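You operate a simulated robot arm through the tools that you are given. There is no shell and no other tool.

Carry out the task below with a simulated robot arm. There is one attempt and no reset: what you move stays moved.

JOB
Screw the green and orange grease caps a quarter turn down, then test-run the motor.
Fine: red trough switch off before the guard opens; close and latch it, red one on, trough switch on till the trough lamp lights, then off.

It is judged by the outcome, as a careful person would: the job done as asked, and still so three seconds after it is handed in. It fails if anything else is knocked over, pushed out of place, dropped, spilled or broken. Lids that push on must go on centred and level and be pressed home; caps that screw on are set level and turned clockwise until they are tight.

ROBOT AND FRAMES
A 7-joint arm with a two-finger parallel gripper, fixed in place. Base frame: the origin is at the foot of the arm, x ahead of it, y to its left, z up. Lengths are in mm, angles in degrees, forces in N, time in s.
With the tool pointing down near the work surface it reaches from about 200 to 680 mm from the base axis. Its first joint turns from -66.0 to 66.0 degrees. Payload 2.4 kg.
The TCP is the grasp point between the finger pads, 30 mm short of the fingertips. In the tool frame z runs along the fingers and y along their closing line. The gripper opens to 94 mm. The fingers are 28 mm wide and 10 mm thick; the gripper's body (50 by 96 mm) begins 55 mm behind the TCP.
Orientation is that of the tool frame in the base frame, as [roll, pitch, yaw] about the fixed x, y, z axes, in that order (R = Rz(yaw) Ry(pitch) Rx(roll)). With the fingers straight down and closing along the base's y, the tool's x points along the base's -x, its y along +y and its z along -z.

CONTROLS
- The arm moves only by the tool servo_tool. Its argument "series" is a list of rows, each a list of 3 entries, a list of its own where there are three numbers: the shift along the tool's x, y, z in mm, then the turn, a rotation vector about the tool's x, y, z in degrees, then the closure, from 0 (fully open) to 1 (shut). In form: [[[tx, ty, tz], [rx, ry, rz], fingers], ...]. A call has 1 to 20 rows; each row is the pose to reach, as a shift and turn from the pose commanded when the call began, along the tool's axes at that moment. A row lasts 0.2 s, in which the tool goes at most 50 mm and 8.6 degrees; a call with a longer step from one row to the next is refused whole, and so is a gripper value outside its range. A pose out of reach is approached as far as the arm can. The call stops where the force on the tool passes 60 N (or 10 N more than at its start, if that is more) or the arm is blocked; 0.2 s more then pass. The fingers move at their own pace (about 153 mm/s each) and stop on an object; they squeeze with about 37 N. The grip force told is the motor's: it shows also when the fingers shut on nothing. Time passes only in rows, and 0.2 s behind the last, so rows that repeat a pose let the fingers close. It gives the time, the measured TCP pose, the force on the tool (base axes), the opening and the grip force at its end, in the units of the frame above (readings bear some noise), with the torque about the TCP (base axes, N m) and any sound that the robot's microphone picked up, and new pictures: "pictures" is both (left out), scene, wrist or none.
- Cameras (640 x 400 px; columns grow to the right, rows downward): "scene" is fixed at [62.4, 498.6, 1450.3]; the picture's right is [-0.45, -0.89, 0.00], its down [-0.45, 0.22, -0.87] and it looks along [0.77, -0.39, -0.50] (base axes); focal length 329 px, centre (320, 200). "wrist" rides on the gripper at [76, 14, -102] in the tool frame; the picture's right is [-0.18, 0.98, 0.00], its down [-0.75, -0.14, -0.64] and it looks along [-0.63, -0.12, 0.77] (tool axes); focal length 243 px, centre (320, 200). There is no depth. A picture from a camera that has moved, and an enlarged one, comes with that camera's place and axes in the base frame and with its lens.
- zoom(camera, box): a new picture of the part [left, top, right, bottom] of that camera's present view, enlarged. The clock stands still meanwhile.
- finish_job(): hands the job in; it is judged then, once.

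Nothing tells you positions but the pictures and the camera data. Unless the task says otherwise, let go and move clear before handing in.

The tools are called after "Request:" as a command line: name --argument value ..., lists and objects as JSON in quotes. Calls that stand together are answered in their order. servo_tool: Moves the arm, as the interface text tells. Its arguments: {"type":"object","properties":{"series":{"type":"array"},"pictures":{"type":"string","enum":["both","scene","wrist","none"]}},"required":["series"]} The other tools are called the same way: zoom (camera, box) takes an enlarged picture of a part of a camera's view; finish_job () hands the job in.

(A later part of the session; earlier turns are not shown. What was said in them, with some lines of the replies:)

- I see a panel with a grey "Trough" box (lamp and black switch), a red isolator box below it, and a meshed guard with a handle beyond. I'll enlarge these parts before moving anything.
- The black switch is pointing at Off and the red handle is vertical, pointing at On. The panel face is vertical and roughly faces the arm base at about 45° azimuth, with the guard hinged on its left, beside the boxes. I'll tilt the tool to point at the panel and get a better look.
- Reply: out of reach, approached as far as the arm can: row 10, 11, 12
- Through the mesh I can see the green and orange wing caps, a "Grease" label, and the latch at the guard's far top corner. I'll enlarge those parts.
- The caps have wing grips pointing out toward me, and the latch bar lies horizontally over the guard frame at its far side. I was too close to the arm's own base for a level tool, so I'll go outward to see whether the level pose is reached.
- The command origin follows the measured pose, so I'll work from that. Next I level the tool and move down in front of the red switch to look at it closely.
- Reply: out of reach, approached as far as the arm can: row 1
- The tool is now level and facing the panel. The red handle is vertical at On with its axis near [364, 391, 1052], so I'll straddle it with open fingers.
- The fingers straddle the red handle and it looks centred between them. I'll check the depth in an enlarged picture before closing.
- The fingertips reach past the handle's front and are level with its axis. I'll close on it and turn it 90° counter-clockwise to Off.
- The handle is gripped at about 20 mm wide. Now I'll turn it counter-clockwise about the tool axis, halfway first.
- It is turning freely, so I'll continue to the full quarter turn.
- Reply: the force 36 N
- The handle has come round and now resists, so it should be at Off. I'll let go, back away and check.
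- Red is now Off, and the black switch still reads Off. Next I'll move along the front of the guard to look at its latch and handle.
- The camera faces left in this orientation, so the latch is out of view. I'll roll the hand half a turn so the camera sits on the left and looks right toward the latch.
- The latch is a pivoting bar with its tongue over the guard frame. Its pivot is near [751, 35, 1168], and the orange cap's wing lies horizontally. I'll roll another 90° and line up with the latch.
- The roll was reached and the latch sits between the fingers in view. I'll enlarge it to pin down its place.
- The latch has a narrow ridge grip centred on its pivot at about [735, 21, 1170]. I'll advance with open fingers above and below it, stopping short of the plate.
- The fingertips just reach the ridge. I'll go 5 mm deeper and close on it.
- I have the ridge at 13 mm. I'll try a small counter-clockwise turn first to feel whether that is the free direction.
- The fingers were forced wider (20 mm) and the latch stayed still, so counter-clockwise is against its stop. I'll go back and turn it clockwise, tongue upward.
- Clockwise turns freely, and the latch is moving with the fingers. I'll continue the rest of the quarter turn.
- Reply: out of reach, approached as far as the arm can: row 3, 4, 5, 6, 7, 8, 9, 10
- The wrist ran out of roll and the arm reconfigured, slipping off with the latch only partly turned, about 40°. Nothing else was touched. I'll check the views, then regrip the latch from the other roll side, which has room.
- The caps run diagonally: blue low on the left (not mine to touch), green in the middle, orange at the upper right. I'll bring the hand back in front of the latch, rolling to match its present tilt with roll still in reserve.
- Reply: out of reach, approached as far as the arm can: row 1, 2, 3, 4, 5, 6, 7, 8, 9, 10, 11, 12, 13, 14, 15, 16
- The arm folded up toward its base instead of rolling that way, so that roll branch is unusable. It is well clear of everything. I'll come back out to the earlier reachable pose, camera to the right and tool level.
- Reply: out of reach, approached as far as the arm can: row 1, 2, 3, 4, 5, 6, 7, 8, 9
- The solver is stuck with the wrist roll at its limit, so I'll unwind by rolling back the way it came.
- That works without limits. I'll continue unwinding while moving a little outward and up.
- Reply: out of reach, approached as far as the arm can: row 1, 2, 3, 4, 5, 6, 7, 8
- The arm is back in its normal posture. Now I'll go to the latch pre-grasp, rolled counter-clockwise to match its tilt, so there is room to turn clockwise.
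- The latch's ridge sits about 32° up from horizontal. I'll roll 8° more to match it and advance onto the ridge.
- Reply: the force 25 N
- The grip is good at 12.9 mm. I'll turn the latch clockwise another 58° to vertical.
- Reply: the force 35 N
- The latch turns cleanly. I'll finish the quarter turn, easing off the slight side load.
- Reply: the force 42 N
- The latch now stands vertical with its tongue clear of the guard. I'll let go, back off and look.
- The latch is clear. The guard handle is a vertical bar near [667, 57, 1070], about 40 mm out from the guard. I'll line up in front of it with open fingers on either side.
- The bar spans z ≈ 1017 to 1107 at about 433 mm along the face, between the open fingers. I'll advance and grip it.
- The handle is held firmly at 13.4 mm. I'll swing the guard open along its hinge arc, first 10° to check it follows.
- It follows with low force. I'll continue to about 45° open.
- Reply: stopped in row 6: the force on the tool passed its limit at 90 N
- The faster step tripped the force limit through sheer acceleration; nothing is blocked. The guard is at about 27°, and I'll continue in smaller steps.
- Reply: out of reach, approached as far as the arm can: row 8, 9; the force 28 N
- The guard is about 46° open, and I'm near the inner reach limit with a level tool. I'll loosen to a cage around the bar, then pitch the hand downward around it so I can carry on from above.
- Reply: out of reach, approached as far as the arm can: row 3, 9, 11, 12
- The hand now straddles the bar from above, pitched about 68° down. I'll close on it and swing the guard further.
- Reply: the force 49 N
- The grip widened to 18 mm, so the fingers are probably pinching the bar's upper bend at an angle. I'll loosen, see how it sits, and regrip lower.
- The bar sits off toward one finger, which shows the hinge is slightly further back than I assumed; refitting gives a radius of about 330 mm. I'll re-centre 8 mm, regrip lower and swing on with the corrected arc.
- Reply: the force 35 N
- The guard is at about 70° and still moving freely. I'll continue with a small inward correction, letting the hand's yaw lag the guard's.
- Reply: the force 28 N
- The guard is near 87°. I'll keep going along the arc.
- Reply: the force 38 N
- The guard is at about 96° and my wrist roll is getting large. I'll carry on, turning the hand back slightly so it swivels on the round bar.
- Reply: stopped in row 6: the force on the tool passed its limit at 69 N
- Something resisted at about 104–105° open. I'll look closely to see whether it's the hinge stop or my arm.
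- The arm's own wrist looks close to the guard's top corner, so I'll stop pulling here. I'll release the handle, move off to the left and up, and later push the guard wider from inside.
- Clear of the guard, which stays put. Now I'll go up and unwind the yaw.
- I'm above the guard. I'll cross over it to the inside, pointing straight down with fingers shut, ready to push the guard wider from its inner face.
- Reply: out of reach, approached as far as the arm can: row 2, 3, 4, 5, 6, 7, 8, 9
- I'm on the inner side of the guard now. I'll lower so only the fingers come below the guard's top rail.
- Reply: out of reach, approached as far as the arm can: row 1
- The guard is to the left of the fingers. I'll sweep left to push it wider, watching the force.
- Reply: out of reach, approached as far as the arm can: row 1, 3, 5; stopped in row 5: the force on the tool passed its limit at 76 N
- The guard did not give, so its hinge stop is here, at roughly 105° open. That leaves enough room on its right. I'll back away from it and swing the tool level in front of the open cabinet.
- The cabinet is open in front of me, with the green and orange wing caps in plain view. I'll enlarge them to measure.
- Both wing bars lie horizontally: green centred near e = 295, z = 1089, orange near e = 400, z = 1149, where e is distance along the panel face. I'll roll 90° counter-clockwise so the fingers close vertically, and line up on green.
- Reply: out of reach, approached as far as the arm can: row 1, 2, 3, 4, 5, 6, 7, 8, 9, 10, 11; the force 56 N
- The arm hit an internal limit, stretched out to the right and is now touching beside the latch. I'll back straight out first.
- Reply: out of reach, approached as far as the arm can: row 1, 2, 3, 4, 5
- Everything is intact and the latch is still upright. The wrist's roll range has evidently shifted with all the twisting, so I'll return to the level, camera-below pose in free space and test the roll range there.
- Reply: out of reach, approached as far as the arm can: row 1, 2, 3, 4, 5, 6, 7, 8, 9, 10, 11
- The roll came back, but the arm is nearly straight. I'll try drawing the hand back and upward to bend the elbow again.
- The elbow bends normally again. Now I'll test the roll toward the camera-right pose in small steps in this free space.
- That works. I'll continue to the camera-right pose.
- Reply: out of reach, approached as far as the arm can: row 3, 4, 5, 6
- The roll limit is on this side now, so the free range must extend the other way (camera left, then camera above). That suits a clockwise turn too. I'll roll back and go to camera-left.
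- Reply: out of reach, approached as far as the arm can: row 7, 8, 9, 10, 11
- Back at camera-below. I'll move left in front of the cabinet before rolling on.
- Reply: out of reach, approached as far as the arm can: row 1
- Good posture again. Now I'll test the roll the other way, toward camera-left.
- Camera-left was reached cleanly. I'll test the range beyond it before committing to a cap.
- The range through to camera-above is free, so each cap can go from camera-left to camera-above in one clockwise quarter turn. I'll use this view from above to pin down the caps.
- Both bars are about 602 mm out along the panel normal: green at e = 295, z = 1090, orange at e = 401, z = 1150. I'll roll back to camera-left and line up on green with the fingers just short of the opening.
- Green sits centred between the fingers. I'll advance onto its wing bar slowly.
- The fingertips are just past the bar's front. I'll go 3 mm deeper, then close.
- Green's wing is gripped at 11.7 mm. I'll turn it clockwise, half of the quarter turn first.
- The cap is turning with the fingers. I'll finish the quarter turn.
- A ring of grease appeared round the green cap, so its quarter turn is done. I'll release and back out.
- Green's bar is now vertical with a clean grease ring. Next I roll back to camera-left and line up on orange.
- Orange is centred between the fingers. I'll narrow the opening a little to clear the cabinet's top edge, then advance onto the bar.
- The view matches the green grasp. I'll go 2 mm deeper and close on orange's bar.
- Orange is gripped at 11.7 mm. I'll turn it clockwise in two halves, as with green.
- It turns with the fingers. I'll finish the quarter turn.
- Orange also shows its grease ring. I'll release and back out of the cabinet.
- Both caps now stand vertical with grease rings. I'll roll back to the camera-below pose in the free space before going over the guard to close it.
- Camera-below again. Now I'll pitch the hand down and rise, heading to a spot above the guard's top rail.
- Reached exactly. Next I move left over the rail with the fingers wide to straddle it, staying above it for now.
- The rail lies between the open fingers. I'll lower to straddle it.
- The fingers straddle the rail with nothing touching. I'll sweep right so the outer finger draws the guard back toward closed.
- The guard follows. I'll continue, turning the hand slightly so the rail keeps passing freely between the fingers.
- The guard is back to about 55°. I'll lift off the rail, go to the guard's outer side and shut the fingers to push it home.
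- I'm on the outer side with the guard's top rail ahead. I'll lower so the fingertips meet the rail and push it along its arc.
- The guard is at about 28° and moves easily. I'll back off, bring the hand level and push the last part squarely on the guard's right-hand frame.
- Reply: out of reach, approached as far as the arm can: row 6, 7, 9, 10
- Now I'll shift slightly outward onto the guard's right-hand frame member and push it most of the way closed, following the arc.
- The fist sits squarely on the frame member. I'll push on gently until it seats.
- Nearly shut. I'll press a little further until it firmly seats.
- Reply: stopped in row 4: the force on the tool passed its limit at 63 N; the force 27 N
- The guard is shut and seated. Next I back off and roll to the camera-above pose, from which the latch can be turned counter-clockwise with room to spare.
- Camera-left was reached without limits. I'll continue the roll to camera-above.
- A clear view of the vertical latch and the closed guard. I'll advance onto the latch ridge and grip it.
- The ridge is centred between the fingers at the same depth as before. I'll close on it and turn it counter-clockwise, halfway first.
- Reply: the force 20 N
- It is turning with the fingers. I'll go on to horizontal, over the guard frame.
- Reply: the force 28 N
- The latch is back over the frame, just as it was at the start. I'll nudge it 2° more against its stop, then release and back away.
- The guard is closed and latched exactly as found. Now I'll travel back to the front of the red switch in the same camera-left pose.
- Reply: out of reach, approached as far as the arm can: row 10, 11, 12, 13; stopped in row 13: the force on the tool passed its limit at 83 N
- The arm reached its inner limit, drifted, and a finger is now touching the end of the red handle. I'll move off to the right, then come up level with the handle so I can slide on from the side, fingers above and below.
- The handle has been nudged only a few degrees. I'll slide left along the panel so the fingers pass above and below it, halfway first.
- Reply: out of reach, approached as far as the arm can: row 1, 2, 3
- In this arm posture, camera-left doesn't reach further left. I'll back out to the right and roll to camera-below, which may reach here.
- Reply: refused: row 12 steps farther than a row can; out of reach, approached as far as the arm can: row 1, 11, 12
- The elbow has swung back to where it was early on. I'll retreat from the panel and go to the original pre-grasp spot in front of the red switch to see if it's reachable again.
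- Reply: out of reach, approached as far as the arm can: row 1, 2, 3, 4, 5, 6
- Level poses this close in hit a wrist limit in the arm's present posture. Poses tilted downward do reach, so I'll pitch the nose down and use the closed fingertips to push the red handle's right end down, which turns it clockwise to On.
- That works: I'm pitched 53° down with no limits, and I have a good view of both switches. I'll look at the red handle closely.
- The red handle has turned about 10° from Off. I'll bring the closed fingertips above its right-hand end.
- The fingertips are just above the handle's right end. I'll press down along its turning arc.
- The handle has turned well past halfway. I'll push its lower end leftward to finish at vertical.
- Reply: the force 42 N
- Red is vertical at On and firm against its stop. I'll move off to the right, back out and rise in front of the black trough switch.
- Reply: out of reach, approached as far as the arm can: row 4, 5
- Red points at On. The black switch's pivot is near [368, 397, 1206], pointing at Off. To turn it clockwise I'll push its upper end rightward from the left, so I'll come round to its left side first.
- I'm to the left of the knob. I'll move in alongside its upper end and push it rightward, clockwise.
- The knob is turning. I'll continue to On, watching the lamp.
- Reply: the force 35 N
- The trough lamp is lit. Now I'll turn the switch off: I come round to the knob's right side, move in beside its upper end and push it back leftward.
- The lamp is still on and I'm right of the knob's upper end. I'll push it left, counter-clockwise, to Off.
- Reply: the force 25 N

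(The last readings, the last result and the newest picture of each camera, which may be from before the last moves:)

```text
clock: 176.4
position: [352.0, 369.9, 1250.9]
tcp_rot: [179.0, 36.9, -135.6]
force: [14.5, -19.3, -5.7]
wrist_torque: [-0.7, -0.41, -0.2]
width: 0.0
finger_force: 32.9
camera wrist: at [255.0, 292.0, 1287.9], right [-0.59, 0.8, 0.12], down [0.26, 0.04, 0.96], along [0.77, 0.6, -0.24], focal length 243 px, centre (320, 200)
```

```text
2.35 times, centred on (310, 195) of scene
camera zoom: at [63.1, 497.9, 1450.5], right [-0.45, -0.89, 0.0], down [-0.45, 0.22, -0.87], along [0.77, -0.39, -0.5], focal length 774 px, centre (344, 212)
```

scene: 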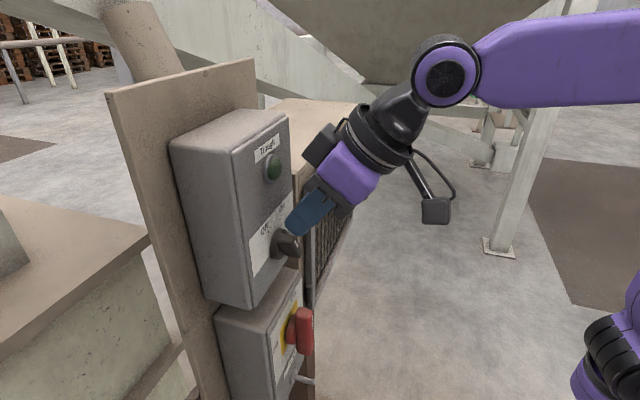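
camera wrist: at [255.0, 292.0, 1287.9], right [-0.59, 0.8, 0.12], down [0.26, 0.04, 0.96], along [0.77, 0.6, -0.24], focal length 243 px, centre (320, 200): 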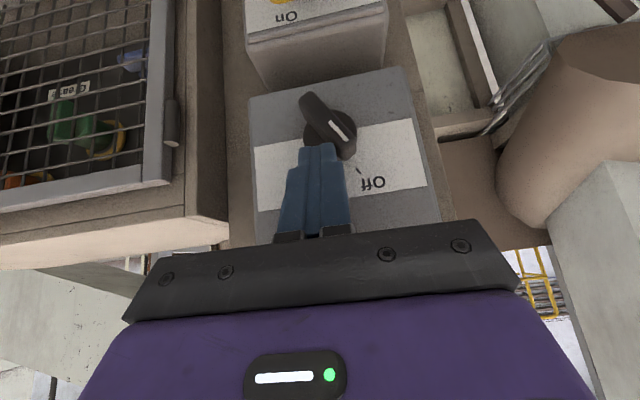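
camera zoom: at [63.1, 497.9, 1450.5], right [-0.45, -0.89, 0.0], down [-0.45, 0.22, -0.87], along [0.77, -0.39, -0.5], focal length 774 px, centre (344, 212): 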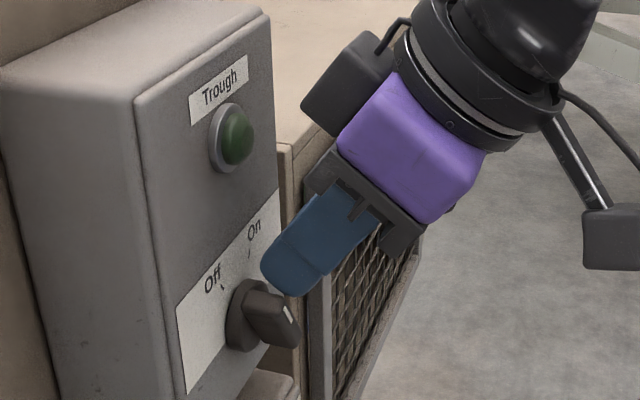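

The lamp is out and the switch points to Off against its stop. I'll move off to the right, back well clear and check everything.

Request:
servo_tool --series '[[[0, -8, 0], [0, 0, 0], 1], [[4, -18, -4], [0, 0, 0], 1], [[20, -24, -16], [0, 0, 0], 1], [[36, -30, -28], [0, 0, 0], 1], [[50, -45, -42], [0, 0, 0], 1], [[50, -65, -55], [0, 0, 0], 1], [[50, -85, -65], [0, 0, 0], 1]]'

Request:
zoom --camera "scene" --box '[220, 110, 400, 280]'

Request:
zoom --camera "scene" --box '[220, 250, 380, 370]'

Request:
zoom --camera "scene" --box '[320, 100, 400, 150]'

Request:
zoom --camera "wrist" --box '[0, 0, 320, 220]'

Request:
zoom --camera "wrist" --box '[300, 0, 620, 220]'

```text
clock: 178.0
position: [352.6, 257.1, 1271.1]
tcp_rot: [178.7, 37.2, -135.4]
force: [0.3, -0.2, -0.3]
wrist_torque: [0.02, -0.01, -0.04]
width: 0.0
finger_force: 33.3
camera wrist: at [257.3, 178.3, 1308.3], right [-0.59, 0.79, 0.13], down [0.26, 0.04, 0.96], along [0.76, 0.61, -0.23], focal length 243 px, centre (320, 200)
```

scene: 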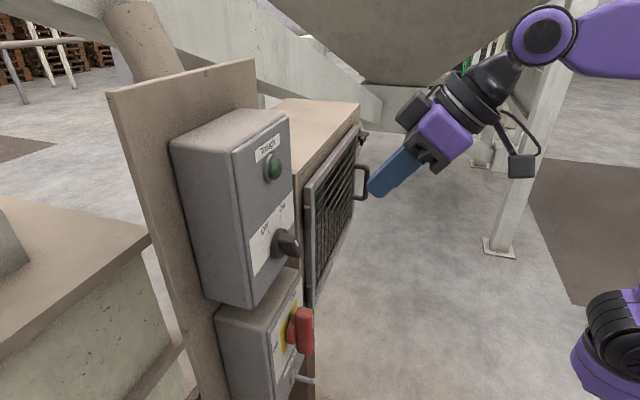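
wrist: 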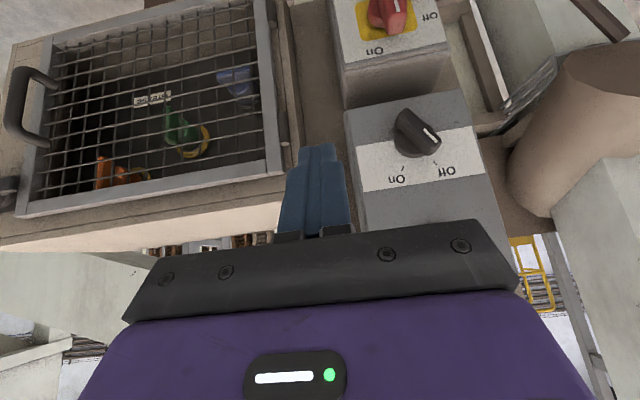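

```text
2.35 times, centred on (310, 195) of scene
camera zoom: at [62.4, 498.6, 1450.3], right [-0.45, -0.89, 0.0], down [-0.45, 0.22, -0.87], along [0.77, -0.39, -0.5], focal length 774 px, centre (344, 212)
```

zoom: 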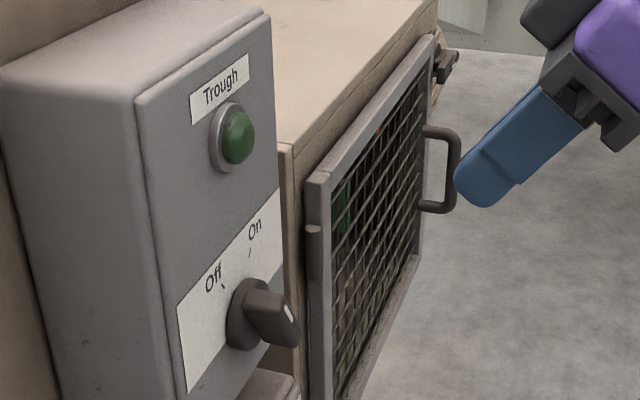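

```text
3.33 times, centred on (300, 310) of scene
camera zoom: at [62.4, 498.6, 1450.3], right [-0.45, -0.89, 0.0], down [-0.45, 0.22, -0.87], along [0.77, -0.39, -0.5], focal length 1096 px, centre (387, -167)
```

zoom: 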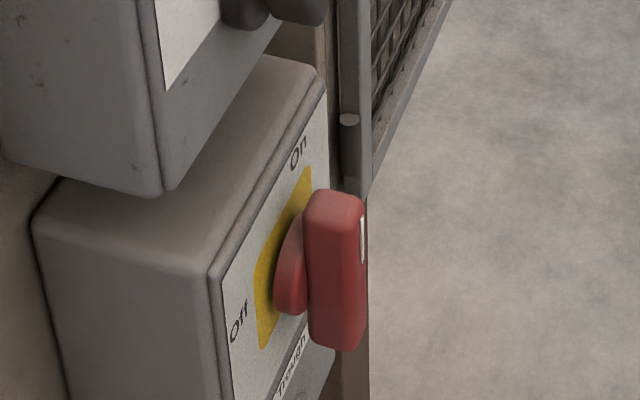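

```text
8.00 times, centred on (360, 125) of scene
camera zoom: at [62.4, 498.6, 1450.3], right [-0.45, -0.89, 0.0], down [-0.45, 0.22, -0.87], along [0.77, -0.39, -0.5], focal length 2631 px, centre (0, 800)
```

zoom: 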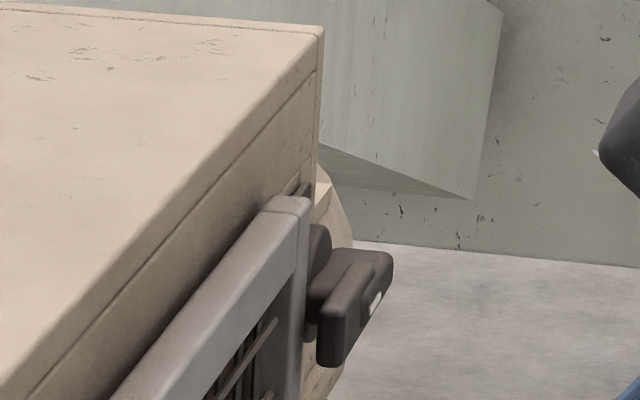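

```text
1.82 times, centred on (160, 110) of wrist
camera zoom: at [257.3, 178.3, 1308.3], right [-0.59, 0.79, 0.13], down [0.26, 0.04, 0.96], along [0.76, 0.61, -0.23], focal length 441 px, centre (611, 364)
```

zoom: 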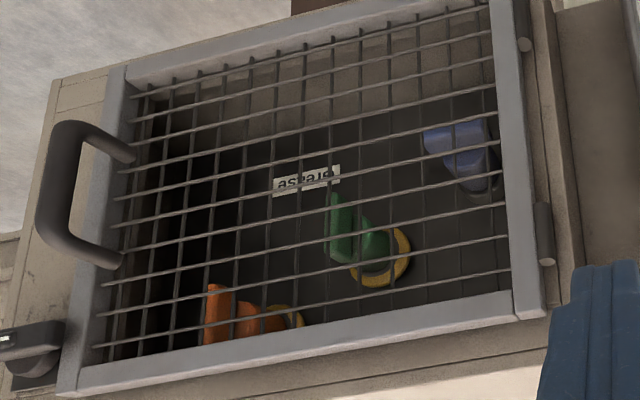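

```text
1.82 times, centred on (460, 110) of wrist
camera zoom: at [257.3, 178.3, 1308.3], right [-0.59, 0.79, 0.13], down [0.26, 0.04, 0.96], along [0.76, 0.61, -0.23], focal length 441 px, centre (66, 364)
```

zoom: 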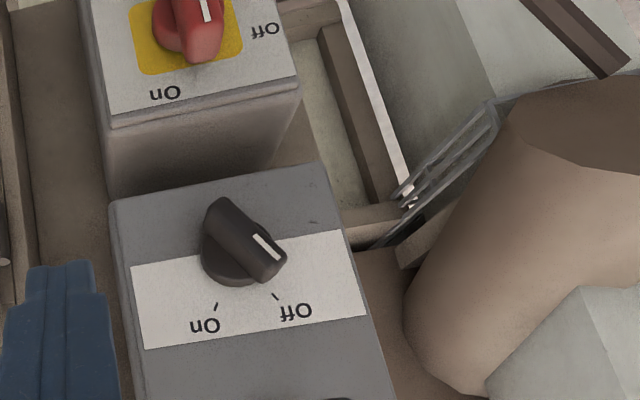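

Everything checks out: both caps are a quarter turn down with the grease showing, and the guard is shut with its latch across the frame. Red is at On, and the trough switch is back at Off with its lamp out after lighting. The hand is clear, so I'm handing the job in.

Request:
finish_job

```text
The job is handed in.
```

I turned the green and orange grease caps a quarter turn down and test-ran the motor; the trough lamp lit. The job is handed in, with no verdict returned yet.

- **Isolation:** I turned the red trough switch off before unlatching and opening the guard.
- **Caps:** Each was turned 90° clockwise, and a ring of grease showed around both. I did not touch the blue cap.
- **Guard:** It is closed and latched across the frame, as it was at the start.
- **Test run:** With red back on, I turned the trough switch on. Once the lamp lit, I turned the switch off and the lamp went out.

Three slips along the way:

- **Near the latch:** the arm hit its reach limits and a finger pressed beside the latch. The latch stayed put.
- **Red handle:** a finger nudged it about 10° while the guard was already closed and latched, before I turned it on.
- **Guard stop:** I pushed the open guard against its hinge stop, at about 76 N, before realising it opens no further.

I saw no damage from any of these, and nothing else was moved.
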